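You operate a simulated robot arm through the tools that you are given. There is no shell and no other tool. Be economical: measure what you need, move in short steps, check, and stop when the job is done.

Carry out the task below with a simulated robot arm. There is one attempt and no reset: what you move stays moved.

## Task
Plate both jellies: left on the white plate, right on the red.
Fine: They come from the jelly press: raise each with its lever and lower both moulds again.
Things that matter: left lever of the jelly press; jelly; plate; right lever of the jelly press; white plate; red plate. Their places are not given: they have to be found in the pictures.

It is judged by the outcome, as a careful person would: the job done as asked, and still so three seconds after it is handed in. It fails if anything else is knocked over, pushed out of place, dropped, spilled or broken.

## Robot
A 6-joint arm with a two-finger parallel gripper, fixed in place. Base frame: the origin is at the foot of the arm, x ahead of it, y to its left, z up; the work surface is at about z = 0.8. Units: m, rad, N and s.
With the tool pointing down near the work surface it reaches from about 0.24 to 0.64 m from the base axis. Its first joint turns from -1.152 to 1.152 rad. Payload 2.7 kg.
The TCP is the grasp point between the finger pads, 0.023 m short of the fingertips. In the tool frame z runs along the fingers and y along their closing line. Largest opening 0.094 m; finger width 0.038, thickness 0.01; the body of the gripper, 0.054 by 0.096 m, starts 0.039 m behind the TCP.
Orientation is told as [roll, pitch, yaw] about the base's x, y, z axes, in that order, counted from this pose: with the fingers straight down and closing along the base's y, the tool's x points along the base's -x, its y along +y and its z along -z.

## Interface
- The arm moves only by the tool nudge_tool. Its argument "moves" is one flat list of numbers, 6 for each row, row after row: the shift along the tool's x, y, z in m, then the turn, a rotation vector about the tool's x, y, z in rad. In form: [dx, dy, dz, rx, ry, rz, dx, dy, dz, rx, ry, rz, ...]. A call has 1 to 8 rows; each row is the pose to reach, as a shift and turn from the pose commanded when the call began, along the tool's axes at that moment. "gripper" is the opening, from 0 (shut) to 1 (fully open), set as the call begins (left out, the last holds). Rows are played at 5 a second. More than 0.05 m and 0.15 rad between two rows, or a gripper value outside its range, and nothing of the call is played. A pose out of reach is approached as far as the arm can. The call stops where the force on the tool passes 40 N (or 10 N more than at its start, if that is more) or the arm is blocked; 0.2 s more then pass. Each finger travels about 0.045 m/s and halts on what it meets, pressing with about 25 N; the grip force reading is that of the motor and also rises with nothing between the fingers. The clock runs only during rows and for 0.2 s after the last one: add rows that repeat a pose to give the fingers time. The reply holds the time, the measured pose of the TCP, the force on the tool along the base axes, the opening and the grip force, in the units named above and with some noise.
- Cameras (640 x 400 px; columns grow to the right, rows downward): "scene" is fixed at [0.0505, -0.4138, 1.4138]; the picture's right is [0.94, -0.34, 0.00], its down [-0.17, -0.46, -0.87] and it looks along [0.30, 0.82, -0.49] (base axes); focal length 309 px, centre (320, 200). "wrist" rides on the gripper at [-0.039, 0, -0.044] in the tool frame; the picture's right is [0.00, -1.00, 0.00], its down [0.97, 0.00, -0.24] and it looks along [0.24, 0.00, 0.97] (tool axes); focal length 218 px, centre (320, 200).
- grab_frame(camera): a new picture of that camera. It takes no simulated time.
- locate(camera, pixels): for up to 12 pixels [column, row] of the newest picture of that camera ("zoom" is the newest enlarged one), the place [x, y, z] in the base frame of the surface seen there, good to about 0.003 m. It takes no simulated time.
- close_up(camera, box): a new picture of the part [left, top, right, bottom] of that camera's present view, enlarged. It takes no simulated time.
- job_done(): hands the job in; it is judged then, once.

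Work in short steps. Measure before you move; look again where a grasp or a placing could have gone wrong, and mend it. You have 80 turns and 38 pictures in all, those below and enlarged ones among them. Open the gripper and draw the arm clear of the work before you hand the job in, unless the task says otherwise; then end with one line.

The tools are called after "Emit:" by a JSON object that holds its "name" and its "arguments". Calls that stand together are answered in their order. nudge_tool: Moves the arm, as the interface text tells. Its arguments: {"type":"object","properties":{"moves":{"type":"array"},"gripper":{"type":"number"}},"required":["moves"]} The other tools are called the same way: grab_frame (camera) takes a picture; locate (camera, pixels) gives the place of the surface under pixels of a picture; close_up (camera, box) takes an enlarged picture of a part of a camera's view; job_done () hands the job in.

At the start:

```text
clock: 0.0
ee_pos: [0.2496, 0.2157, 1.1459]
tool_rot: [0.003, 0.0, 0.002]
contact_force: [-0.6, 1.2, 0.3]
grip_width: 0.0942
grasp_force: 0.1
```

scene: 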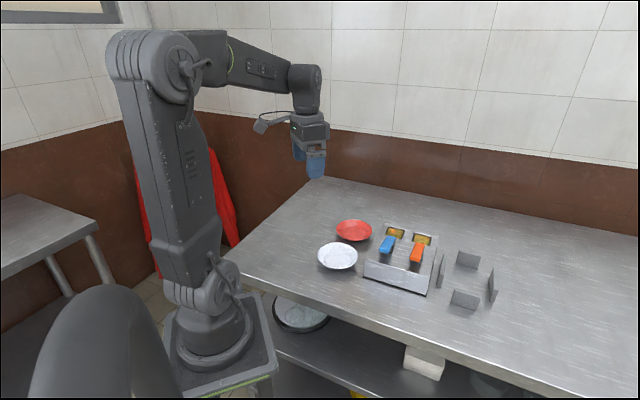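
wrist: 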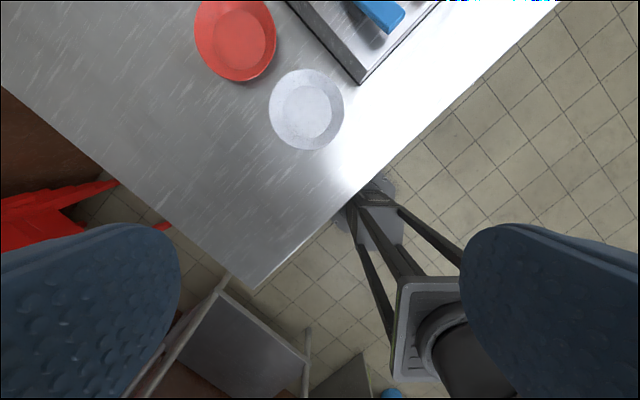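

The scene shows plates near (338,256) and (354,230) and the press around (400,255). I take an enlarged view of it.

Emit:
{"name": "close_up", "arguments": {"camera": "scene", "box": [300, 200, 510, 330]}}

```text
3.05 times, centred on (405, 265) of scene
```

zoom: 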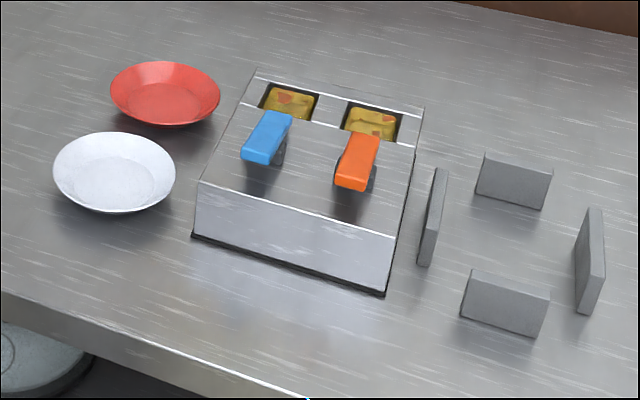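

The press shows a blue lever, an orange lever and two wells with jelly behind them. I measure the key points.

Emit:
{"name": "locate", "arguments": {"camera": "zoom", "pixels": [[280, 118], [258, 155], [367, 143], [350, 182], [289, 103], [371, 124], [200, 182], [395, 238], [258, 72], [422, 105], [115, 178], [165, 95]]}}

Emit:
{"name": "locate", "arguments": {"camera": "zoom", "pixels": [[265, 104], [309, 118], [316, 96], [270, 88], [345, 127], [394, 138], [398, 113], [350, 103], [268, 160], [230, 150], [278, 155], [372, 185]]}}

Emit:
{"name": "close_up", "arguments": {"camera": "scene", "box": [360, 215, 450, 275]}}

```text
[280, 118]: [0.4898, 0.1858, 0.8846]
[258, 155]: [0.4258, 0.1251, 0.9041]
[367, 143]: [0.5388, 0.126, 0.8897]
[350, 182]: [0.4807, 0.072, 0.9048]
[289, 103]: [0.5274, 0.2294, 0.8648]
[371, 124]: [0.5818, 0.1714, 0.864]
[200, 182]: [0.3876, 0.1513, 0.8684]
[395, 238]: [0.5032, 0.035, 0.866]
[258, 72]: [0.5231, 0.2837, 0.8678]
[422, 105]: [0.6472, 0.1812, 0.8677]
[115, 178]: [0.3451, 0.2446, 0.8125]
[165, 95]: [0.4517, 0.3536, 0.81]
```

```text
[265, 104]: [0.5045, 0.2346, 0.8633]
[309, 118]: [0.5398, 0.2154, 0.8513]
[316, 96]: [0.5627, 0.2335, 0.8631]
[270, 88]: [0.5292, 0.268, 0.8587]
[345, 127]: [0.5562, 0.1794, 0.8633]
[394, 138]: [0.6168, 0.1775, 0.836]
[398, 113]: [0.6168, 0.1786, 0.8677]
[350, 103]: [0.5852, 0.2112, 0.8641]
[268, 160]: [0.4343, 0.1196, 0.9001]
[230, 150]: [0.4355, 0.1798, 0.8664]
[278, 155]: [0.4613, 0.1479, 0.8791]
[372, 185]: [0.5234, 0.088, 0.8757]
```

```text
6.67 times, centred on (405, 245) of scene
```

zoom: 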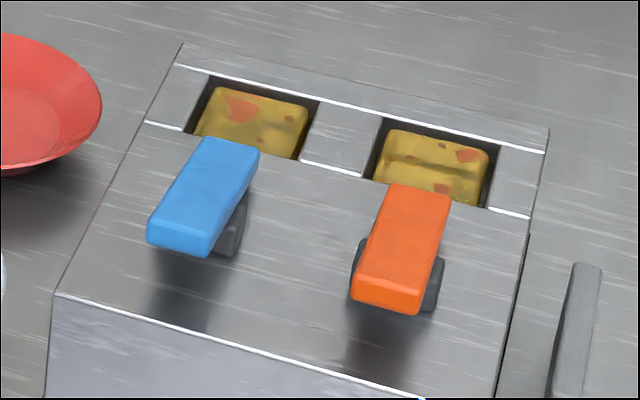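

The blue lever's front end is at (0.426,0.125,0.904), it pivots at its middle, and the press is turned about 44°. With the gripper shut and yawed 44°, I go above the front end of the blue lever.

Emit:
{"name": "nudge_tool", "arguments": {"moves": [-0.03, -0.0143, 0.0277, 0, 0, -0.129, -0.06, -0.0287, 0.0553, 0, 0, -0.258, -0.09, -0.043, 0.083, 0, 0, -0.387, -0.12, -0.0573, 0.1107, 0, 0, -0.516, -0.15, -0.0717, 0.138, 0, 0, -0.645, -0.18, -0.086, 0.166, 0, 0, -0.775, -0.18, -0.086, 0.166, 0, 0, -0.775, -0.18, -0.086, 0.166, 0, 0, -0.775], "gripper": 0}}

Emit:
{"name": "grab_frame", "arguments": {"camera": "wrist"}}

Emit:
{"name": "close_up", "arguments": {"camera": "scene", "box": [300, 170, 510, 300]}}

```text
clock: 1.8
ee_pos: [0.4318, 0.1292, 0.9817]
tool_rot: [0.0, -0.002, 0.777]
contact_force: [1.1, -0.2, -0.1]
grip_width: 0.0001
grasp_force: 25.1
```

```text
33 pictures are left
```

wrist: 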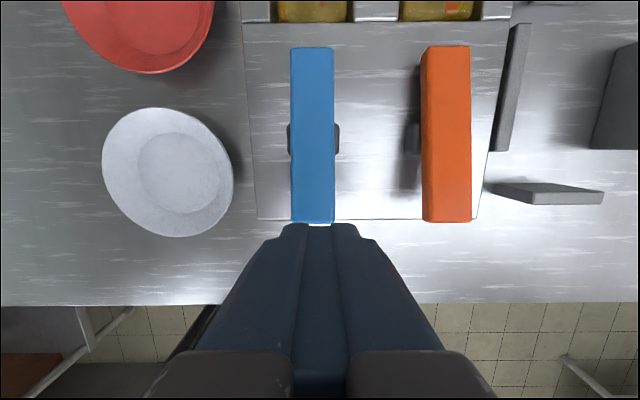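

```text
3.05 times, centred on (405, 235) of scene
```

zoom: 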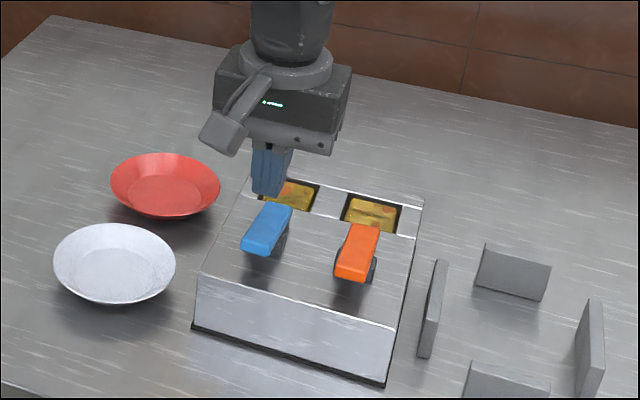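

The wrist view shows the blue lever spanning rows 47–222 at columns 290–335. I measure its ends, the orange lever's ends and the wells.

Emit:
{"name": "locate", "arguments": {"camera": "wrist", "pixels": [[312, 52], [313, 200], [313, 217], [313, 136], [448, 52], [450, 215], [312, 8], [437, 8], [290, 25], [246, 210], [140, 170], [160, 172]]}}

```text
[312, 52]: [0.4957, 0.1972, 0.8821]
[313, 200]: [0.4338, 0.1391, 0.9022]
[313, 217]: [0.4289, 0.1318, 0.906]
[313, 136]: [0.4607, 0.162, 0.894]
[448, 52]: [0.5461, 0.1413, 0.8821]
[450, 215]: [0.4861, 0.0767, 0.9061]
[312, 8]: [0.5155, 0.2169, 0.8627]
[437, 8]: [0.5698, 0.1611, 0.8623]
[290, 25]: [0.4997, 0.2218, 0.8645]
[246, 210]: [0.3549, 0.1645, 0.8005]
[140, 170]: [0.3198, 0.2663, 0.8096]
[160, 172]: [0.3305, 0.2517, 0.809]
```

The blue lever's centre line is about 4 mm to the left of the tool. I shift over it and press down in small rows.

Emit:
{"name": "nudge_tool", "arguments": {"moves": [-0.006, 0.004, 0.0, 0, 0, 0, -0.006, 0.004, 0.03, 0, 0, 0, -0.006, 0.004, 0.05, 0, 0, 0, -0.006, 0.004, 0.056, 0, 0, 0, -0.006, 0.004, 0.061, 0, 0, 0, -0.006, 0.004, 0.065, 0, 0, 0, -0.006, 0.004, 0.069, 0, 0, 0]}}

Emit:
{"name": "close_up", "arguments": {"camera": "scene", "box": [345, 195, 465, 270]}}

```text
clock: 3.4
ee_pos: [0.4313, 0.1377, 0.9131]
tool_rot: [-0.001, -0.004, 0.776]
contact_force: [-7.3, -5.2, 19.2]
grip_width: 0.0001
grasp_force: 24.9
```

```text
5.33 times, centred on (405, 232) of scene
```

zoom: 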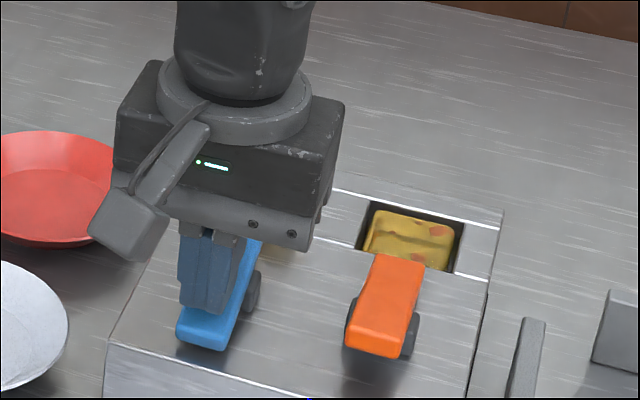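

The lever is going down (19 N). I press on.

Emit:
{"name": "nudge_tool", "arguments": {"moves": [0, 0, 0.004, 0, 0, 0, 0, 0, 0.008, 0, 0, 0, 0, 0, 0.012, 0, 0, 0, 0, 0, 0.016, 0, 0, 0, 0, 0, 0.02, 0, 0, 0]}}

Emit:
{"name": "grab_frame", "arguments": {"camera": "wrist"}}

```text
clock: 3.8
ee_pos: [0.4339, 0.1372, 0.9113]
tool_rot: [-0.003, -0.004, 0.777]
contact_force: [-4.1, -1.7, 7.1]
grip_width: 0.0
grasp_force: 24.3
stopped in row 1: the force on the tool passed its limit (the readings are from after the stop); the commanded pose is now the measured one
```

```text
30 pictures are left
```

wrist: 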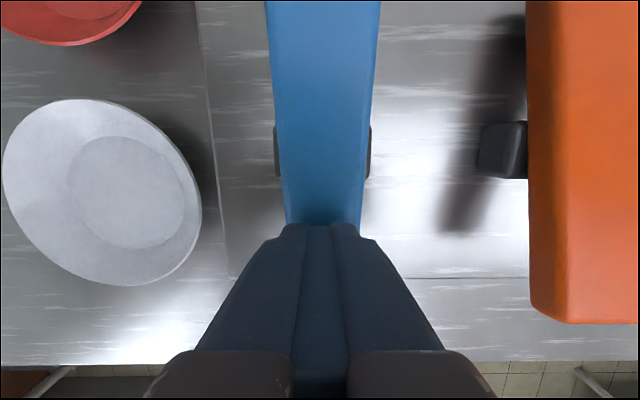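

The force limit was passed, so the lever is at its stop. I draw up to see whether the mould stays up.

Emit:
{"name": "nudge_tool", "arguments": {"moves": [0, 0, -0.03, 0, 0, 0, 0, 0, -0.07, 0, 0, 0, 0, 0, -0.11, 0, 0, 0, 0.04, 0, -0.14, 0, 0, 0, 0.04, 0, -0.14, 0, 0, 0]}}

Emit:
{"name": "grab_frame", "arguments": {"camera": "wrist"}}

Emit:
{"name": "close_up", "arguments": {"camera": "scene", "box": [345, 205, 465, 280]}}

```text
clock: 5.0
ee_pos: [0.4038, 0.1082, 1.0525]
tool_rot: [0.0, -0.003, 0.776]
contact_force: [-0.5, -1.0, -0.3]
grip_width: 0.0
grasp_force: 25.4
```

```text
29 pictures are left
```

wrist: 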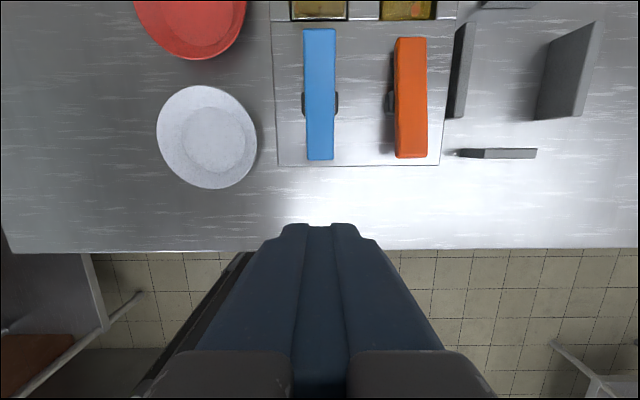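

```text
5.33 times, centred on (405, 242) of scene
```

zoom: 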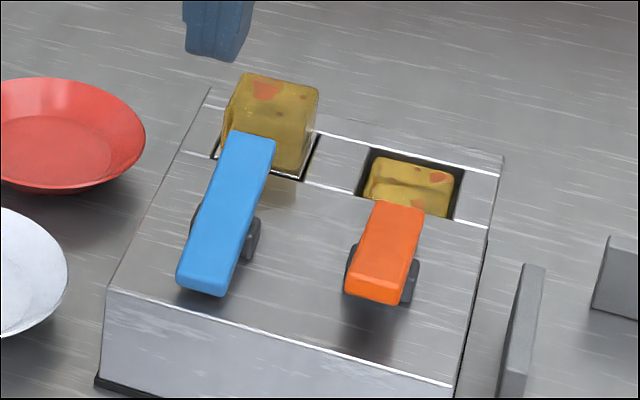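

The blue lever stays down and the left jelly stands up. I measure it and the white plate.

Emit:
{"name": "locate", "arguments": {"camera": "zoom", "pixels": [[242, 76], [316, 90], [300, 115], [232, 95], [272, 92], [300, 150], [255, 140], [205, 285], [310, 165]]}}

Emit:
{"name": "locate", "arguments": {"camera": "wrist", "pixels": [[320, 35], [295, 18], [345, 18], [319, 5], [157, 135], [257, 140], [200, 86], [215, 188], [214, 136], [411, 150]]}}

```text
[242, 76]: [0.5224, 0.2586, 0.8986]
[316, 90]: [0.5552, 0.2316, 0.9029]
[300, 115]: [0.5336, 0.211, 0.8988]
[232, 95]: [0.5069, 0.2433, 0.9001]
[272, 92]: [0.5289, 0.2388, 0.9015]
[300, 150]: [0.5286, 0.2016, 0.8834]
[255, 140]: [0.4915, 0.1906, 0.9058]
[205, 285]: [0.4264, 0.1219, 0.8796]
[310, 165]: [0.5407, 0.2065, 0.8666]
```

```text
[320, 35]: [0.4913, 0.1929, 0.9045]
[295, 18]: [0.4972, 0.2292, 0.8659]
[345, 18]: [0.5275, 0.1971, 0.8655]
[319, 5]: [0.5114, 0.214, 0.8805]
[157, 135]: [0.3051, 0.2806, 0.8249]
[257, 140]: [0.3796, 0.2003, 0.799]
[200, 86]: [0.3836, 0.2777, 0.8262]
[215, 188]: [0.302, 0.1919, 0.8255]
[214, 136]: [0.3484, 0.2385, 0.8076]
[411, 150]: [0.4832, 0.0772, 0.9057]
```

The left jelly's top is centred at about (0.5295,0.236,0.901), roughly 0.045 wide. I open the gripper and go above it.

Emit:
{"name": "nudge_tool", "arguments": {"moves": [-0.04, 0.001, 0.01, 0, 0, 0, -0.08, 0.002, 0.02, 0, 0, 0, -0.12, 0.003, 0.03, 0, 0, 0, -0.15, 0.0035, 0.05, 0, 0, 0, -0.179, 0.0035, 0.07, 0, 0, 0, -0.179, 0.0035, 0.07, 0, 0, 0], "gripper": 0.8}}

Emit:
{"name": "grab_frame", "arguments": {"camera": "wrist"}}

```text
clock: 6.4
ee_pos: [0.5296, 0.2386, 0.9829]
tool_rot: [-0.003, -0.004, 0.776]
contact_force: [-0.2, 0.4, -0.4]
grip_width: 0.0753
grasp_force: 0.0
```

```text
27 pictures are left
```

wrist: 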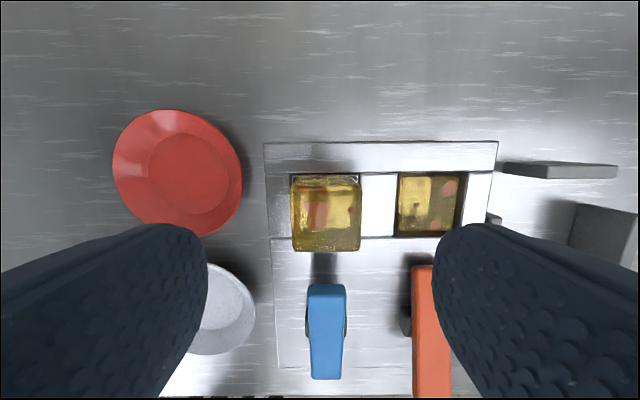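

Emit:
{"name": "close_up", "arguments": {"camera": "wrist", "box": [270, 140, 510, 290]}}

Emit:
{"name": "locate", "arguments": {"camera": "wrist", "pixels": [[297, 182], [354, 182], [355, 245], [297, 245], [326, 215], [294, 215], [358, 215], [401, 205], [458, 205], [430, 205], [326, 180], [326, 248]]}}

```text
2.67 times, centred on (390, 215) of wrist
```

zoom: 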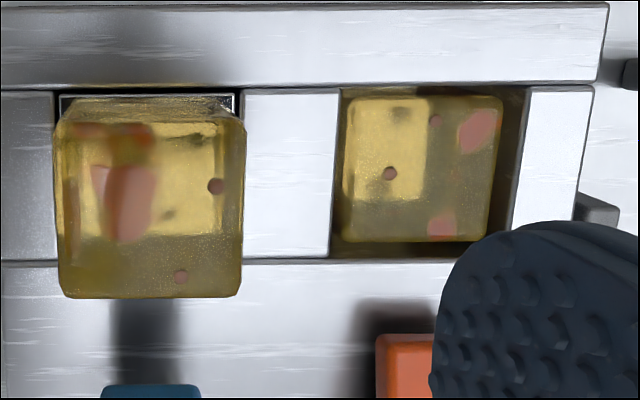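

```text
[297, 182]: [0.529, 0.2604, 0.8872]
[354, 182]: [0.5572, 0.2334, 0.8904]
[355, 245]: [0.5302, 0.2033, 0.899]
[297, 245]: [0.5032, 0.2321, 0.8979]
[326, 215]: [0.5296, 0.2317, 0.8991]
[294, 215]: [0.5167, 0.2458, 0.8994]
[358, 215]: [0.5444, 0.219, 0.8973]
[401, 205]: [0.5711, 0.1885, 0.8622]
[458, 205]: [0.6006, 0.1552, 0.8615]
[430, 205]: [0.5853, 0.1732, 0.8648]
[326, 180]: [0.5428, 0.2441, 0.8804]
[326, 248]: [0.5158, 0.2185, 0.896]
```

The jelly's top centre is at about (0.529,0.231), so I shift by 6 mm and 5 mm, then descend around it with the fingertips just above the deck (0.867).

Emit:
{"name": "nudge_tool", "arguments": {"moves": [0.0057, -0.005, 0.02, 0, 0, 0, 0.0057, -0.005, 0.05, 0, 0, 0, 0.0057, -0.005, 0.075, 0, 0, 0, 0.0057, -0.005, 0.087, 0, 0, 0, 0.0057, -0.005, 0.087, 0, 0, 0]}}

Emit:
{"name": "grab_frame", "arguments": {"camera": "wrist"}}

```text
clock: 7.6
ee_pos: [0.5286, 0.2299, 0.8945]
tool_rot: [-0.001, -0.002, 0.776]
contact_force: [-0.4, 1.6, 0.2]
grip_width: 0.0752
grasp_force: 0.1
```

```text
25 pictures are left
```

wrist: 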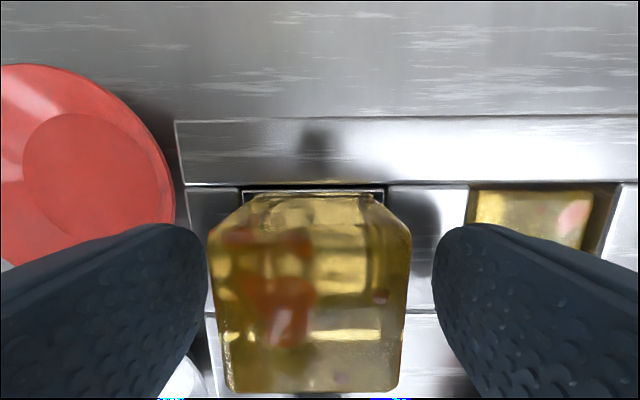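

The jelly sits between the fingers at columns 208–410, roughly centred. I close gently to an opening of 0.40.

Emit:
{"name": "nudge_tool", "arguments": {"moves": [0, 0, 0, 0, 0, 0, 0, 0, 0, 0, 0, 0, 0, 0, 0, 0, 0, 0, 0, 0, 0, 0, 0, 0], "gripper": 0.4}}

```text
clock: 8.6
ee_pos: [0.5286, 0.2295, 0.8958]
tool_rot: [-0.001, -0.003, 0.777]
contact_force: [-0.6, 0.1, 0.2]
grip_width: 0.0442
grasp_force: 24.9
```

The fingers halted at 0.0442 m on the jelly. I lift slowly.

Emit:
{"name": "nudge_tool", "arguments": {"moves": [0, 0, -0.01, 0, 0, 0, 0, 0, -0.03, 0, 0, 0, 0, 0, -0.06, 0, 0, 0, 0, 0, -0.09, 0, 0, 0, 0, 0, -0.09, 0, 0, 0]}}

Emit:
{"name": "close_up", "arguments": {"camera": "scene", "box": [310, 165, 470, 265]}}

```text
clock: 9.8
ee_pos: [0.5283, 0.2303, 0.9863]
tool_rot: [-0.003, -0.002, 0.777]
contact_force: [0.9, 0.4, 0.3]
grip_width: 0.0375
grasp_force: 0.0
```

```text
4.00 times, centred on (390, 215) of scene
```

zoom: 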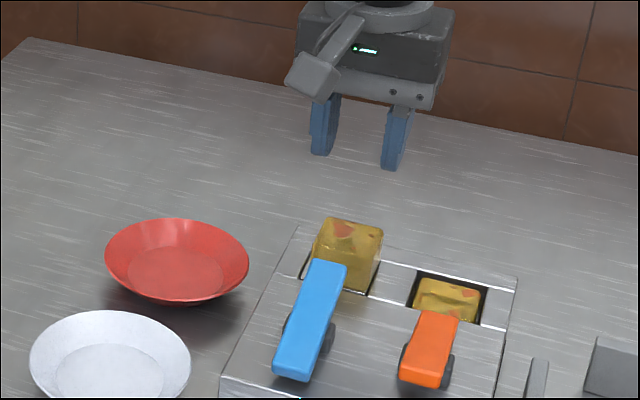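

The gripper came up empty (0.0375) and the jelly still stands in its mould. I look at it from above before trying a firmer, lower grip.

Emit:
{"name": "grab_frame", "arguments": {"camera": "wrist"}}

Emit:
{"name": "locate", "arguments": {"camera": "wrist", "pixels": [[297, 205], [326, 215], [355, 205], [326, 195], [326, 240], [326, 260], [280, 215], [375, 215], [298, 175], [352, 175]]}}

```text
23 pictures are left
```

wrist: 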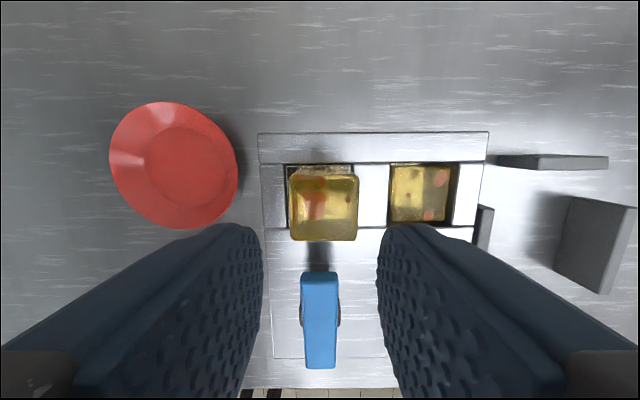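

```text
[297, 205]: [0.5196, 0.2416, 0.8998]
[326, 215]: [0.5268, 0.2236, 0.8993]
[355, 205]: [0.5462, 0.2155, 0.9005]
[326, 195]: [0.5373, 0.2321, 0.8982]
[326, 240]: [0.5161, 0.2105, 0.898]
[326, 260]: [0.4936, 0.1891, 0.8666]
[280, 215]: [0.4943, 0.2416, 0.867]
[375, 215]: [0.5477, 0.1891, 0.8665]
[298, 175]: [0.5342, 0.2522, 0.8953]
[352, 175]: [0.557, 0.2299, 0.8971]
```

The jelly is now centred near (0.529,0.2275), about 2.6 mm to the right and 1.6 mm forward of the tool. I descend 2 mm lower than before, close fully and lift just 1 cm.

Emit:
{"name": "nudge_tool", "arguments": {"moves": [0.0015, -0.0026, 0.03, 0, 0, 0, 0.0015, -0.0026, 0.06, 0, 0, 0, 0.0015, -0.0026, 0.08, 0, 0, 0, 0.0015, -0.0026, 0.093, 0, 0, 0, 0.0015, -0.0026, 0.093, 0, 0, 0], "gripper": 0.8}}

Emit:
{"name": "nudge_tool", "arguments": {"moves": [0, 0, 0, 0, 0, 0, 0, 0, 0, 0, 0, 0, 0, 0, 0, 0, 0, 0, 0, 0, 0, 0, 0, 0, 0, 0, 0, 0, 0, 0, 0, 0, 0, 0, 0, 0], "gripper": 0}}

Emit:
{"name": "nudge_tool", "arguments": {"moves": [0, 0, -0.003, 0, 0, 0, 0, 0, -0.006, 0, 0, 0, 0, 0, -0.01, 0, 0, 0]}}

Emit:
{"name": "close_up", "arguments": {"camera": "scene", "box": [345, 185, 465, 260]}}

```text
clock: 11.0
ee_pos: [0.5295, 0.2268, 0.8919]
tool_rot: [-0.002, -0.005, 0.776]
contact_force: [0.4, 0.7, 0.6]
grip_width: 0.0755
grasp_force: 0.0
```

```text
clock: 12.4
ee_pos: [0.5288, 0.2281, 0.8924]
tool_rot: [-0.002, -0.005, 0.776]
contact_force: [0.1, -0.5, 0.1]
grip_width: 0.0437
grasp_force: 25.2
```

```text
clock: 13.2
ee_pos: [0.5299, 0.2273, 0.9023]
tool_rot: [-0.002, -0.002, 0.778]
contact_force: [-0.2, -0.4, -1.4]
grip_width: 0.0438
grasp_force: 24.6
```

```text
5.33 times, centred on (405, 222) of scene
```

zoom: 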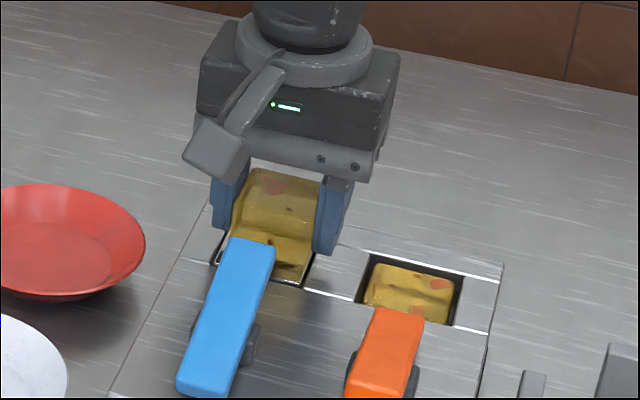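

The grip holds at 0.0438 and the tool now carries about 1.4 N. I keep lifting slowly.

Emit:
{"name": "nudge_tool", "arguments": {"moves": [0, 0, -0.01, 0, 0, 0, 0, 0, -0.025, 0, 0, 0, 0, 0, -0.04, 0, 0, 0, 0, 0, -0.06, 0, 0, 0, 0, 0, -0.08, 0, 0, 0, 0, 0, -0.1, 0, 0, 0]}}

Emit:
{"name": "close_up", "arguments": {"camera": "scene", "box": [310, 145, 470, 245]}}

```text
clock: 14.6
ee_pos: [0.5299, 0.2263, 1.0025]
tool_rot: [0.0, -0.005, 0.777]
contact_force: [-0.5, 0.3, -1.6]
grip_width: 0.0439
grasp_force: 25.1
```

```text
4.00 times, centred on (390, 195) of scene
```

zoom: 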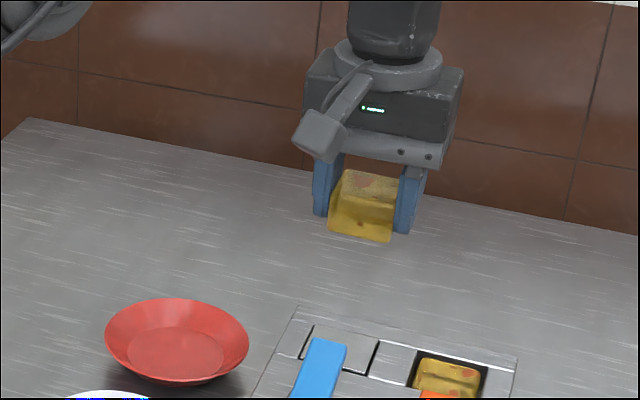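

The left jelly is held. I measure its bottom edge relative to the tool before placing.

Emit:
{"name": "locate", "arguments": {"camera": "zoom", "pixels": [[335, 230], [360, 238], [388, 239], [335, 205], [390, 208], [345, 172], [396, 180], [340, 345], [177, 350]]}}

```text
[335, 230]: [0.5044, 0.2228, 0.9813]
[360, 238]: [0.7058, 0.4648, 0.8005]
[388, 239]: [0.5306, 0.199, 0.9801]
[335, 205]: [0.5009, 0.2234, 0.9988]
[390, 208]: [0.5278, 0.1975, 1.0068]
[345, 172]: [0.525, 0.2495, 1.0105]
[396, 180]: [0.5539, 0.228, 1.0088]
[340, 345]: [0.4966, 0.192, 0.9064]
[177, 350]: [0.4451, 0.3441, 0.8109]
```

The jelly's bottom is about 0.024 below the TCP, level with the fingertips. I take a closer view of the plates for their exact centres.

Emit:
{"name": "close_up", "arguments": {"camera": "scene", "box": [308, 212, 388, 277]}}

```text
6.15 times, centred on (348, 244) of scene
```

zoom: 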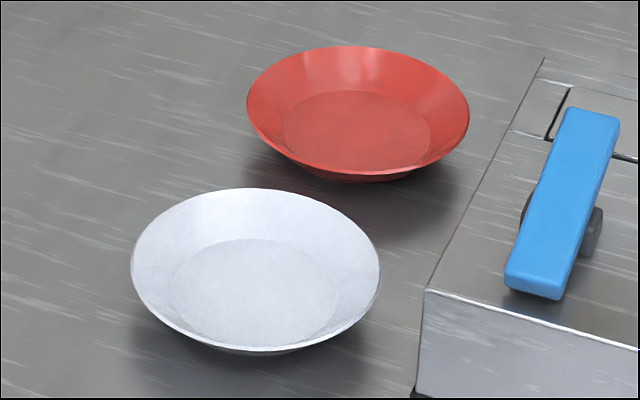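

Emit:
{"name": "locate", "arguments": {"camera": "zoom", "pixels": [[172, 280], [338, 300], [265, 242], [225, 338], [255, 295], [136, 270], [374, 280], [285, 130], [432, 140], [365, 93], [345, 168], [357, 130]]}}

```text
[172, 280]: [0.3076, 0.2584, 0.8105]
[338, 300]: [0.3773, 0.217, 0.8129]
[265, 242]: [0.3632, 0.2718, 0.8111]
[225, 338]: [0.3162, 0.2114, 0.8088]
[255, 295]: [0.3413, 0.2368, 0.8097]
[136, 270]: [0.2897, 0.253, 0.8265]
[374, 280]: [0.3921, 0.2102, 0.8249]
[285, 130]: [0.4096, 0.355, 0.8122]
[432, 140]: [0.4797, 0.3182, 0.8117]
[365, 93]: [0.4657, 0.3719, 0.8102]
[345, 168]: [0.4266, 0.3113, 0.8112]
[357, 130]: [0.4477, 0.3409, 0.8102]
```

White plate: floor centre ≈ (0.342,0.237,0.810), floor radius ≈ 0.04. I carry the left jelly above it.

Emit:
{"name": "nudge_tool", "arguments": {"moves": [0.0253, 0.0279, 0, 0, 0, 0, 0.0507, 0.0557, 0, 0, 0, 0, 0.076, 0.0836, 0, 0, 0, 0, 0.1014, 0.1114, 0, 0, 0, 0, 0.1267, 0.1393, 0, 0, 0, 0, 0.1267, 0.1393, 0, 0, 0, 0]}}

Emit:
{"name": "nudge_tool", "arguments": {"moves": [0, 0, 0.04, 0, 0, 0, 0, 0, 0.08, 0, 0, 0, 0, 0, 0.115, 0, 0, 0, 0, 0, 0.145, 0, 0, 0, 0, 0, 0.145, 0, 0, 0]}}

Emit:
{"name": "close_up", "arguments": {"camera": "scene", "box": [298, 207, 378, 272]}}

```text
clock: 16.0
ee_pos: [0.3386, 0.2366, 1.0009]
tool_rot: [-0.001, -0.006, 0.778]
contact_force: [0.1, 0.7, -1.0]
grip_width: 0.0441
grasp_force: 24.9
```

```text
clock: 17.2
ee_pos: [0.343, 0.2392, 0.8576]
tool_rot: [-0.001, -0.005, 0.777]
contact_force: [-0.4, 0.8, -0.9]
grip_width: 0.0438
grasp_force: 25.6
```

```text
6.15 times, centred on (338, 240) of scene
```

zoom: 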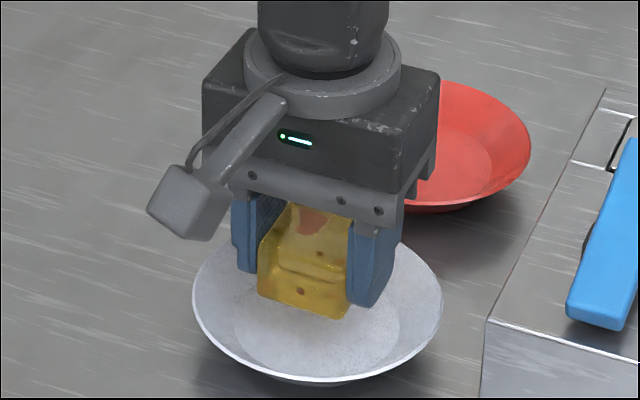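

The jelly hangs centred over the plate, its bottom about 2 cm above the floor. I lower in small rows.

Emit:
{"name": "nudge_tool", "arguments": {"moves": [0, 0, 0.01, 0, 0, 0, 0, 0, 0.016, 0, 0, 0, 0, 0, 0.02, 0, 0, 0, 0, 0, 0.02, 0, 0, 0]}}

Emit:
{"name": "close_up", "arguments": {"camera": "scene", "box": [298, 217, 378, 277]}}

```text
clock: 18.2
ee_pos: [0.3417, 0.2376, 0.8375]
tool_rot: [-0.002, -0.004, 0.776]
contact_force: [0.5, -0.1, -1.1]
grip_width: 0.0436
grasp_force: 25.2
```

```text
6.67 times, centred on (338, 247) of scene
```

zoom: 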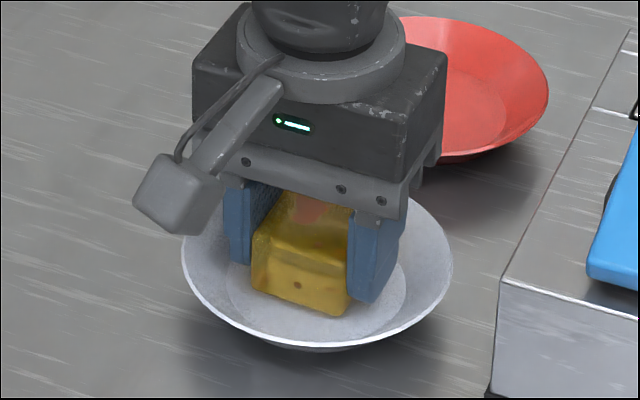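

Still about 3 mm of air and the tool carries 1.1 N. I go down 1 mm at a time, watching the force.

Emit:
{"name": "nudge_tool", "arguments": {"moves": [0, 0, 0.001, 0, 0, 0, 0, 0, 0.002, 0, 0, 0, 0, 0, 0.002, 0, 0, 0]}}

Emit:
{"name": "nudge_tool", "arguments": {"moves": [0, 0, 0.001, 0, 0, 0, 0, 0, 0.0015, 0, 0, 0, 0, 0, 0.0015, 0, 0, 0]}}

```text
clock: 19.0
ee_pos: [0.3434, 0.2372, 0.8339]
tool_rot: [-0.002, -0.005, 0.775]
contact_force: [-2.8, -1.0, 6.6]
grip_width: 0.0435
grasp_force: 25.4
```

```text
clock: 19.8
ee_pos: [0.3429, 0.238, 0.8348]
tool_rot: [-0.002, -0.007, 0.777]
contact_force: [-2.5, -1.2, 21.2]
grip_width: 0.0436
grasp_force: 25.1
```

The jelly bears on the plate (21 N). I ease back up 2 mm and open a few millimetres, then rise.

Emit:
{"name": "nudge_tool", "arguments": {"moves": [0, 0, -0.002, 0, 0, 0, 0, 0, -0.002, 0, 0, 0]}}

Emit:
{"name": "nudge_tool", "arguments": {"moves": [0, 0, 0, 0, 0, 0, 0, 0, 0, 0, 0, 0, 0, 0, -0.01, 0, 0, 0, 0, 0, -0.03, 0, 0, 0, 0, 0, -0.06, 0, 0, 0, 0, 0, -0.1, 0, 0, 0, 0, 0, -0.14, 0, 0, 0, 0, 0, -0.17, 0, 0, 0], "gripper": 0.56}}

Emit:
{"name": "grab_frame", "arguments": {"camera": "wrist"}}

Emit:
{"name": "close_up", "arguments": {"camera": "scene", "box": [308, 205, 468, 305]}}

```text
clock: 20.4
ee_pos: [0.3417, 0.2366, 0.8345]
tool_rot: [0.0, -0.003, 0.777]
contact_force: [0.8, 1.4, 2.9]
grip_width: 0.0441
grasp_force: 24.8
```

```text
clock: 22.2
ee_pos: [0.3415, 0.237, 1.0055]
tool_rot: [0.002, -0.005, 0.778]
contact_force: [0.3, -0.6, 0.5]
grip_width: 0.0526
grasp_force: 0.0
```

```text
17 pictures are left
```

wrist: 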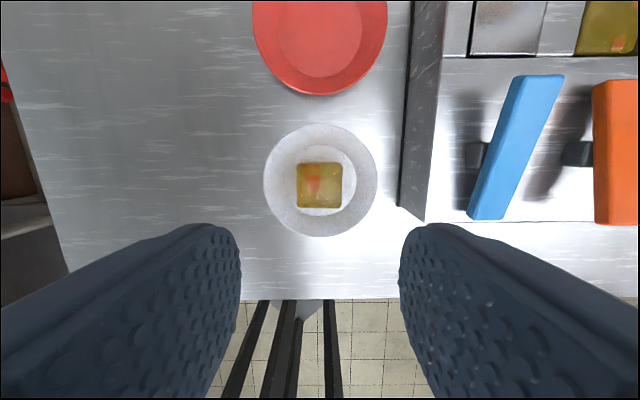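

```text
4.00 times, centred on (388, 255) of scene
```

zoom: 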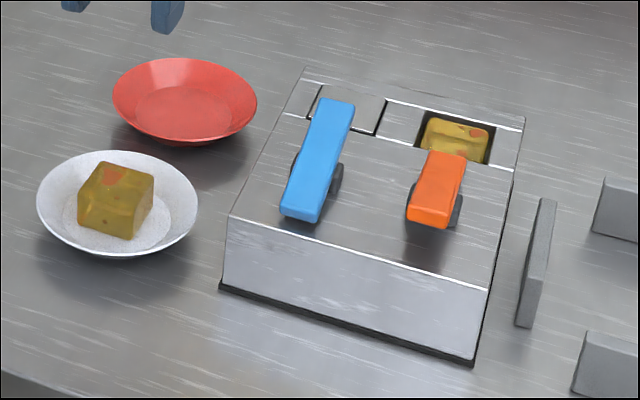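

The left jelly stands on the white plate. Now I close the fingers and go above the rear end of the blue lever (≈(0.490,0.1915)) to lower its mould.

Emit:
{"name": "nudge_tool", "arguments": {"moves": [-0.0185, -0.0341, 0, 0, 0, 0, -0.037, -0.0682, 0, 0, 0, 0, -0.0556, -0.1024, 0, 0, 0, 0, -0.0741, -0.1365, 0, 0, 0, 0, -0.0741, -0.1365, 0.03, 0, 0, 0, -0.0741, -0.1365, 0.055, 0, 0, 0, -0.0741, -0.1365, 0.055, 0, 0, 0], "gripper": 0}}

Emit:
{"name": "grab_frame", "arguments": {"camera": "wrist"}}

```text
clock: 23.8
ee_pos: [0.4906, 0.1933, 0.9509]
tool_rot: [-0.002, -0.005, 0.778]
contact_force: [0.4, 0.5, 0.1]
grip_width: 0.0001
grasp_force: 24.9
```

```text
15 pictures are left
```

wrist: 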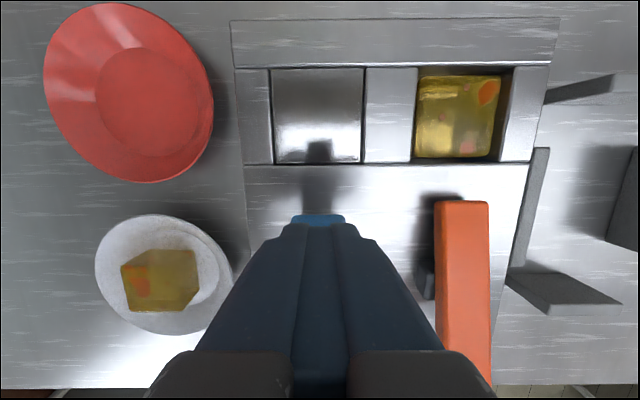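

The fingertips are over the lever's rear end, with its tip just showing at (318,218). I press down until the stop.

Emit:
{"name": "nudge_tool", "arguments": {"moves": [0, 0, 0.018, 0, 0, 0, 0, 0, 0.024, 0, 0, 0, 0, 0, 0.029, 0, 0, 0, 0, 0, 0.034, 0, 0, 0, 0, 0, 0.038, 0, 0, 0, 0, 0, 0.042, 0, 0, 0, 0, 0, 0.046, 0, 0, 0, 0, 0, 0.05, 0, 0, 0]}}

Emit:
{"name": "nudge_tool", "arguments": {"moves": [0, 0, -0.03, 0, 0, 0, 0, 0, -0.06, 0, 0, 0, 0, 0, -0.09, 0, 0, 0]}}

Emit:
{"name": "close_up", "arguments": {"camera": "scene", "box": [308, 205, 468, 305]}}

```text
clock: 25.4
ee_pos: [0.4937, 0.1928, 0.9114]
tool_rot: [-0.008, -0.016, 0.777]
contact_force: [0.2, 0.7, 2.7]
grip_width: 0.0
grasp_force: 24.5
stopped in row 8: the force on the tool passed its limit (the readings are from after the stop); the commanded pose is now the measured one
```

```text
clock: 26.2
ee_pos: [0.49, 0.1925, 1.0008]
tool_rot: [-0.007, -0.014, 0.779]
contact_force: [-0.1, -0.5, 0.6]
grip_width: 0.0
grasp_force: 25.3
```

```text
4.00 times, centred on (388, 255) of scene
```

zoom: 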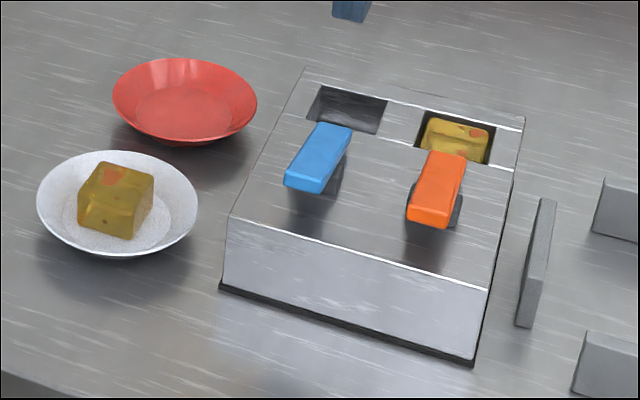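

The blue lever is back and the left mould is down. Next I go above the front end of the orange lever (≈(0.488,0.082)).

Emit:
{"name": "nudge_tool", "arguments": {"moves": [0.0262, -0.0259, 0, 0, 0, 0, 0.0524, -0.0518, 0, 0, 0, 0, 0.0786, -0.0777, 0, 0, 0, 0, 0.0786, -0.0777, 0.03, 0, 0, 0, 0.0786, -0.0777, 0.05, 0, 0, 0, 0.0786, -0.0777, 0.05, 0, 0, 0]}}

Emit:
{"name": "grab_frame", "arguments": {"camera": "wrist"}}

```text
clock: 27.6
ee_pos: [0.4908, 0.0835, 0.9504]
tool_rot: [-0.004, -0.011, 0.778]
contact_force: [0.7, -0.1, 0.1]
grip_width: 0.0001
grasp_force: 25.3
```

```text
13 pictures are left
```

wrist: 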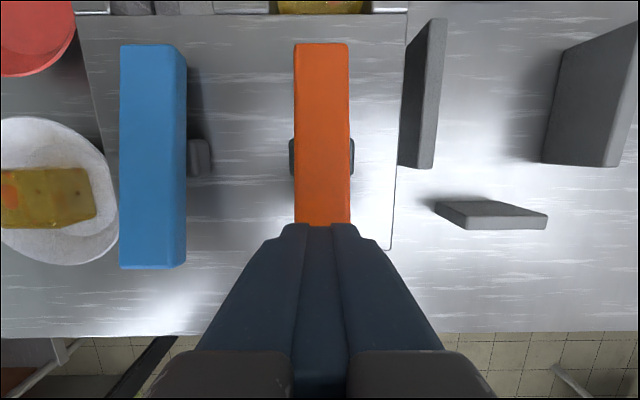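

The fingers are aligned with the orange lever (columns 294–350). I press it down until the stop.

Emit:
{"name": "nudge_tool", "arguments": {"moves": [0, 0, 0.018, 0, 0, 0, 0, 0, 0.024, 0, 0, 0, 0, 0, 0.029, 0, 0, 0, 0, 0, 0.034, 0, 0, 0, 0, 0, 0.038, 0, 0, 0, 0, 0, 0.042, 0, 0, 0, 0, 0, 0.046, 0, 0, 0, 0, 0, 0.05, 0, 0, 0]}}

Emit:
{"name": "nudge_tool", "arguments": {"moves": [0, 0, -0.03, 0, 0, 0, 0, 0, -0.06, 0, 0, 0, 0, 0, -0.09, 0, 0, 0]}}

Emit:
{"name": "close_up", "arguments": {"camera": "scene", "box": [345, 205, 465, 280]}}

```text
clock: 29.0
ee_pos: [0.4922, 0.0822, 0.9144]
tool_rot: [-0.01, -0.017, 0.778]
contact_force: [-4.2, -2.2, 7.4]
grip_width: 0.0
grasp_force: 24.6
stopped in row 6: the force on the tool passed its limit (the readings are from after the stop); the commanded pose is now the measured one
```

```text
clock: 29.8
ee_pos: [0.489, 0.0821, 1.0022]
tool_rot: [-0.007, -0.018, 0.779]
contact_force: [-0.6, -0.5, 0.5]
grip_width: 0.0
grasp_force: 25.1
```

```text
5.33 times, centred on (405, 242) of scene
```

zoom: 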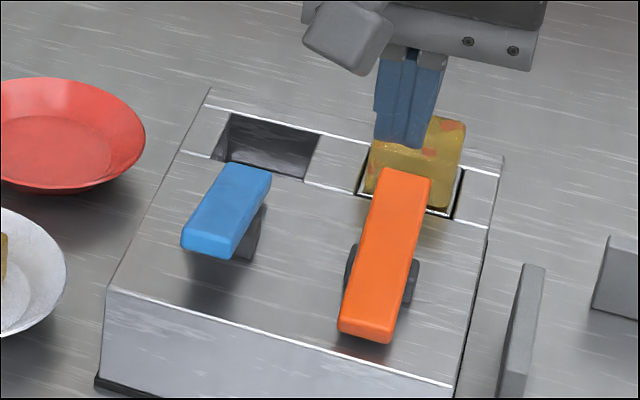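

The orange lever stays down and the right jelly is raised. I open the gripper, correct the slight tilt and go above that jelly (≈(0.5835,0.1745)).

Emit:
{"name": "nudge_tool", "arguments": {"moves": [-0.033, 0, 0, -0.007, 0.016, 0, -0.066, 0, 0, -0.007, 0.016, 0, -0.1, 0, 0.005, -0.007, 0.016, 0, -0.132, 0, 0.015, -0.007, 0.016, 0, -0.132, 0, 0.02, -0.007, 0.016, 0, -0.132, 0, 0.02, -0.007, 0.016, 0], "gripper": 0.8}}

Emit:
{"name": "grab_frame", "arguments": {"camera": "wrist"}}

Emit:
{"name": "locate", "arguments": {"camera": "wrist", "pixels": [[300, 205], [326, 215], [352, 205], [326, 195], [326, 240], [326, 205], [310, 220], [340, 220]]}}

```text
clock: 31.2
ee_pos: [0.5845, 0.1743, 0.9855]
tool_rot: [0.0, 0.001, 0.777]
contact_force: [-0.5, -0.5, 0.4]
grip_width: 0.0753
grasp_force: 0.0
```

```text
11 pictures are left
```

wrist: 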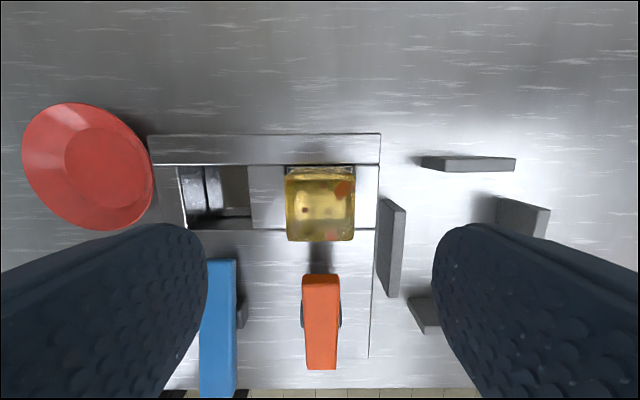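

```text
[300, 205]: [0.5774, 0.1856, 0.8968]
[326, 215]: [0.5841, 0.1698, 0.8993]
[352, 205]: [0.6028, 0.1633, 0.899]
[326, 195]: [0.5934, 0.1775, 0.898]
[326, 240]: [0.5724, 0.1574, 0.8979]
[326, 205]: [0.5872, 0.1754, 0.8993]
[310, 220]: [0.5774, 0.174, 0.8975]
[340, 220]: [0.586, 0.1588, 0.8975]
```

The jelly is centred under the tool, but a grey upright at (390,245) is close to where the right finger goes. I measure it before descending.

Emit:
{"name": "locate", "arguments": {"camera": "wrist", "pixels": [[382, 202], [401, 210], [385, 290], [398, 292], [384, 240], [402, 250], [425, 160], [372, 205], [392, 205]]}}

```text
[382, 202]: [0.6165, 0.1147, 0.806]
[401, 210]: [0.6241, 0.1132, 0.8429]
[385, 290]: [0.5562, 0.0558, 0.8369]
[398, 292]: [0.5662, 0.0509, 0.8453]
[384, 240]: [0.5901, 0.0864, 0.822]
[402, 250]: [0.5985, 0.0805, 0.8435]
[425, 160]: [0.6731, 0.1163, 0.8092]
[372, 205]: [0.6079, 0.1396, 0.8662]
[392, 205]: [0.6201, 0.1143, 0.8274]
```

The upright tops out at 0.845, below the fingertips' lowest height (0.869), so it's clear. I descend, close fully and lift 1 cm as before.

Emit:
{"name": "nudge_tool", "arguments": {"moves": [0.0004, 0.001, 0.03, 0, 0, 0, 0.0004, 0.001, 0.06, 0, 0, 0, 0.0004, 0.001, 0.08, 0, 0, 0, 0.0004, 0.001, 0.092, 0, 0, 0, 0.0004, 0.001, 0.092, 0, 0, 0]}}

Emit:
{"name": "nudge_tool", "arguments": {"moves": [0, 0, 0, 0, 0, 0, 0, 0, 0, 0, 0, 0, 0, 0, 0, 0, 0, 0, 0, 0, 0, 0, 0, 0, 0, 0, 0, 0, 0, 0, 0, 0, 0, 0, 0, 0], "gripper": 0}}

Emit:
{"name": "nudge_tool", "arguments": {"moves": [0, 0, -0.003, 0, 0, 0, 0, 0, -0.006, 0, 0, 0, 0, 0, -0.01, 0, 0, 0]}}

```text
clock: 32.4
ee_pos: [0.5837, 0.1754, 0.893]
tool_rot: [-0.001, -0.001, 0.777]
contact_force: [0.3, -0.6, 0.3]
grip_width: 0.075
grasp_force: 0.1
```

```text
clock: 33.8
ee_pos: [0.5835, 0.1748, 0.8931]
tool_rot: [-0.001, 0.001, 0.779]
contact_force: [-0.2, 0.3, -0.3]
grip_width: 0.0439
grasp_force: 24.8
```

```text
clock: 34.6
ee_pos: [0.5831, 0.1753, 0.9018]
tool_rot: [-0.001, 0.0, 0.777]
contact_force: [0.8, -0.1, -0.6]
grip_width: 0.0438
grasp_force: 24.3
```

The grip holds at 0.0438. I lift slowly further and look.

Emit:
{"name": "nudge_tool", "arguments": {"moves": [0, 0, -0.01, 0, 0, 0, 0, 0, -0.025, 0, 0, 0, 0, 0, -0.04, 0, 0, 0, 0, 0, -0.06, 0, 0, 0, 0, 0, -0.08, 0, 0, 0, 0, 0, -0.1, 0, 0, 0]}}

Emit:
{"name": "close_up", "arguments": {"camera": "scene", "box": [330, 145, 490, 245]}}

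```text
clock: 36.0
ee_pos: [0.5838, 0.1762, 1.0019]
tool_rot: [0.002, -0.002, 0.777]
contact_force: [-0.2, 0.3, -1.3]
grip_width: 0.0438
grasp_force: 24.9
```

```text
4.00 times, centred on (410, 195) of scene
```

zoom: 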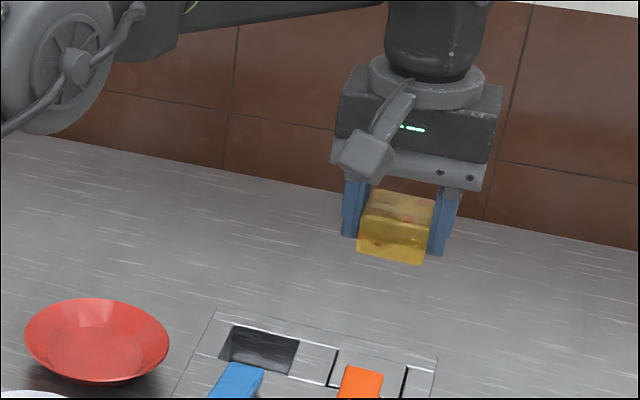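

The right jelly is held. I carry it above the red plate (floor centre ≈ (0.445,0.339)) and lower towards it.

Emit:
{"name": "nudge_tool", "arguments": {"moves": [-0.003, 0.0427, 0, 0, 0, 0, -0.006, 0.0854, 0, 0, 0, 0, -0.009, 0.128, 0, 0, 0, 0, -0.012, 0.1707, 0, 0, 0, 0, -0.015, 0.2134, 0, 0, 0, 0, -0.015, 0.2134, 0, 0, 0, 0]}}

Emit:
{"name": "nudge_tool", "arguments": {"moves": [0, 0, 0.04, 0, 0, 0, 0, 0, 0.08, 0, 0, 0, 0, 0, 0.115, 0, 0, 0, 0, 0, 0.145, 0, 0, 0, 0, 0, 0.145, 0, 0, 0]}}

Emit:
{"name": "close_up", "arguments": {"camera": "scene", "box": [308, 187, 388, 252]}}

```text
clock: 37.4
ee_pos: [0.4456, 0.3376, 1.0036]
tool_rot: [-0.002, 0.0, 0.776]
contact_force: [-0.6, 0.4, -0.6]
grip_width: 0.044
grasp_force: 24.5
```

```text
clock: 38.6
ee_pos: [0.4453, 0.3377, 0.8573]
tool_rot: [-0.003, 0.0, 0.779]
contact_force: [0.4, -0.1, -1.1]
grip_width: 0.044
grasp_force: 24.9
```

```text
6.15 times, centred on (348, 220) of scene
```

zoom: 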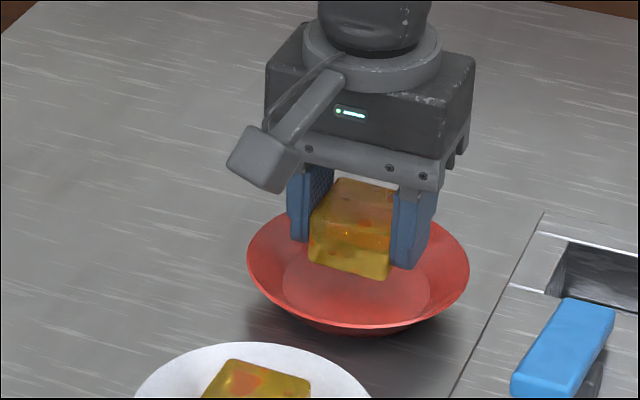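

The jelly is centred over the red plate. I lower it to just above the floor, then the last millimetres.

Emit:
{"name": "nudge_tool", "arguments": {"moves": [0, 0, 0.01, 0, 0, 0, 0, 0, 0.016, 0, 0, 0, 0, 0, 0.02, 0, 0, 0, 0, 0, 0.02, 0, 0, 0]}}

Emit:
{"name": "nudge_tool", "arguments": {"moves": [0, 0, 0.001, 0, 0, 0, 0, 0, 0.002, 0, 0, 0, 0, 0, 0.002, 0, 0, 0]}}

```text
clock: 39.6
ee_pos: [0.4445, 0.3396, 0.8388]
tool_rot: [-0.001, 0.0, 0.777]
contact_force: [0.3, 0.2, -1.5]
grip_width: 0.0439
grasp_force: 25.5
```

```text
clock: 40.4
ee_pos: [0.4452, 0.3375, 0.8361]
tool_rot: [-0.001, 0.0, 0.778]
contact_force: [-0.7, 0.3, -0.4]
grip_width: 0.0439
grasp_force: 25.2
```

No clear contact yet (−0.4 N), so I go down another 1.5 mm.

Emit:
{"name": "nudge_tool", "arguments": {"moves": [0, 0, 0.0005, 0, 0, 0, 0, 0, 0.001, 0, 0, 0, 0, 0, 0.0015, 0, 0, 0, 0, 0, 0.0015, 0, 0, 0]}}

```text
clock: 41.4
ee_pos: [0.4458, 0.3385, 0.8357]
tool_rot: [-0.002, -0.003, 0.778]
contact_force: [-2.2, -1.9, 11.1]
grip_width: 0.0439
grasp_force: 24.6
```

Contact at 11 N: the jelly rests on the plate. I ease up 1 mm, open a few millimetres and rise.

Emit:
{"name": "nudge_tool", "arguments": {"moves": [0, 0, -0.001, 0, 0, 0, 0, 0, -0.001, 0, 0, 0]}}

Emit:
{"name": "nudge_tool", "arguments": {"moves": [0, 0, 0, 0, 0, 0, 0, 0, 0, 0, 0, 0, 0, 0, -0.01, 0, 0, 0, 0, 0, -0.03, 0, 0, 0, 0, 0, -0.06, 0, 0, 0, 0, 0, -0.1, 0, 0, 0, 0, 0, -0.14, 0, 0, 0, 0, 0, -0.17, 0, 0, 0], "gripper": 0.56}}

Emit:
{"name": "close_up", "arguments": {"camera": "scene", "box": [308, 195, 468, 295]}}

```text
clock: 42.0
ee_pos: [0.4436, 0.3387, 0.835]
tool_rot: [-0.002, -0.002, 0.779]
contact_force: [2.0, 1.7, 5.9]
grip_width: 0.0441
grasp_force: 24.6
```

```text
clock: 43.8
ee_pos: [0.444, 0.3379, 1.005]
tool_rot: [0.0, 0.0, 0.779]
contact_force: [0.3, -0.1, 1.1]
grip_width: 0.0526
grasp_force: 0.1
```

```text
4.00 times, centred on (388, 245) of scene
```

zoom: 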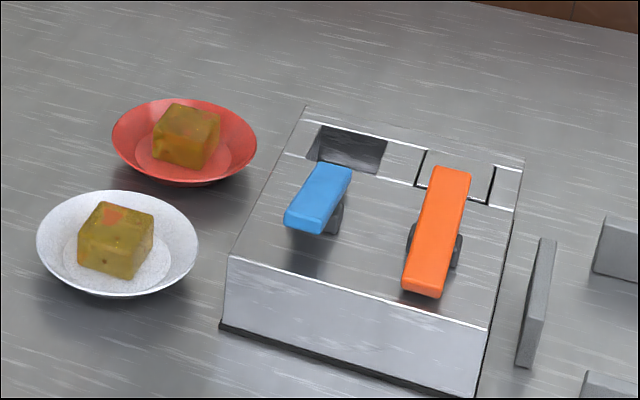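

Both jellies are on their plates. I close the gripper and go above the rear end of the orange lever (≈(0.545,0.137)).

Emit:
{"name": "nudge_tool", "arguments": {"moves": [0.0137, -0.0428, 0, 0, 0, 0, 0.0274, -0.0857, 0, 0, 0, 0, 0.0411, -0.1285, 0, 0, 0, 0, 0.0548, -0.1714, 0, 0, 0, 0, 0.0685, -0.2142, 0, 0, 0, 0, 0.0685, -0.2142, 0.03, 0, 0, 0, 0.0685, -0.2142, 0.055, 0, 0, 0, 0.0685, -0.2142, 0.055, 0, 0, 0], "gripper": 0}}

Emit:
{"name": "grab_frame", "arguments": {"camera": "wrist"}}

```text
clock: 45.6
ee_pos: [0.5464, 0.1369, 0.9504]
tool_rot: [-0.001, -0.001, 0.779]
contact_force: [-0.3, -0.2, 0.3]
grip_width: 0.0
grasp_force: 24.7
```

```text
7 pictures are left
```

wrist: 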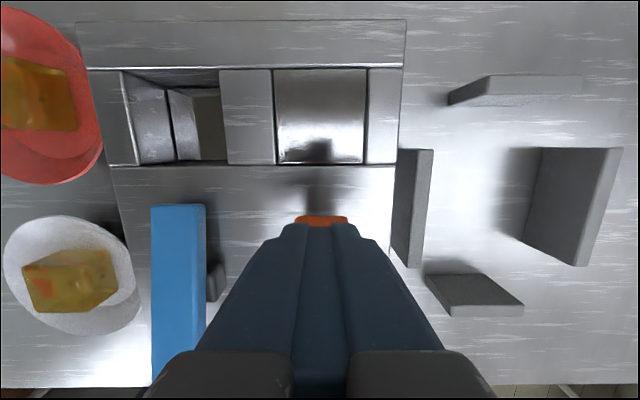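

The fingers are aligned with the rear end of the orange lever (its tip shows at (321,219)). I press to the stop and rise.

Emit:
{"name": "nudge_tool", "arguments": {"moves": [0, 0, 0.018, 0, 0, 0, 0, 0, 0.024, 0, 0, 0, 0, 0, 0.029, 0, 0, 0, 0, 0, 0.034, 0, 0, 0, 0, 0, 0.038, 0, 0, 0, 0, 0, 0.042, 0, 0, 0, 0, 0, 0.046, 0, 0, 0, 0, 0, 0.05, 0, 0, 0]}}

Emit:
{"name": "nudge_tool", "arguments": {"moves": [0, 0, -0.04, 0, 0, 0, 0, 0, -0.08, 0, 0, 0, 0, 0, -0.12, 0, 0, 0, 0, 0, -0.16, 0, 0, 0, 0, 0, -0.16, 0, 0, 0, 0, 0, -0.16, 0, 0, 0], "gripper": 1}}

Emit:
{"name": "close_up", "arguments": {"camera": "scene", "box": [308, 205, 468, 305]}}

```text
clock: 47.3
ee_pos: [0.5498, 0.1373, 0.9113]
tool_rot: [-0.008, -0.011, 0.78]
contact_force: [-0.1, 0.0, 1.7]
grip_width: 0.0
grasp_force: 25.0
stopped in row 8: the force on the tool passed its limit (the readings are from after the stop); the commanded pose is now the measured one
```

```text
clock: 48.7
ee_pos: [0.5464, 0.1377, 1.0718]
tool_rot: [-0.008, -0.012, 0.777]
contact_force: [0.2, 0.0, 0.7]
grip_width: 0.0939
grasp_force: 0.1
```

```text
4.00 times, centred on (388, 255) of scene
```

zoom: 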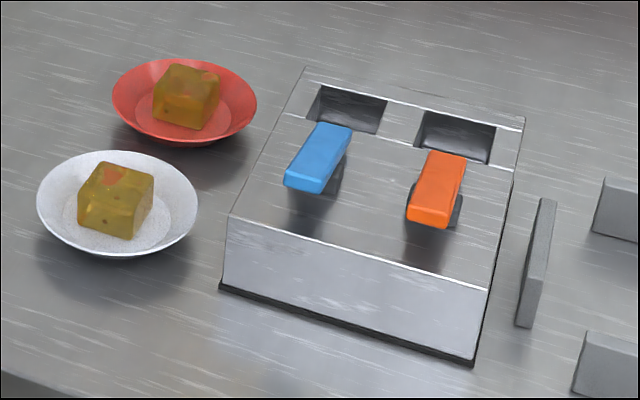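

Both moulds are down, both jellies are on their plates, the gripper is open and the arm is clear. I hand in.

Emit:
{"name": "job_done", "arguments": {}}

```text
The job is handed in.
```

The left jelly is on the white plate and the right jelly is on the red plate. Both moulds are lowered again, and nothing else looked moved in the last picture. My first grip on the left jelly slipped while it was still in its mould, and the second held.
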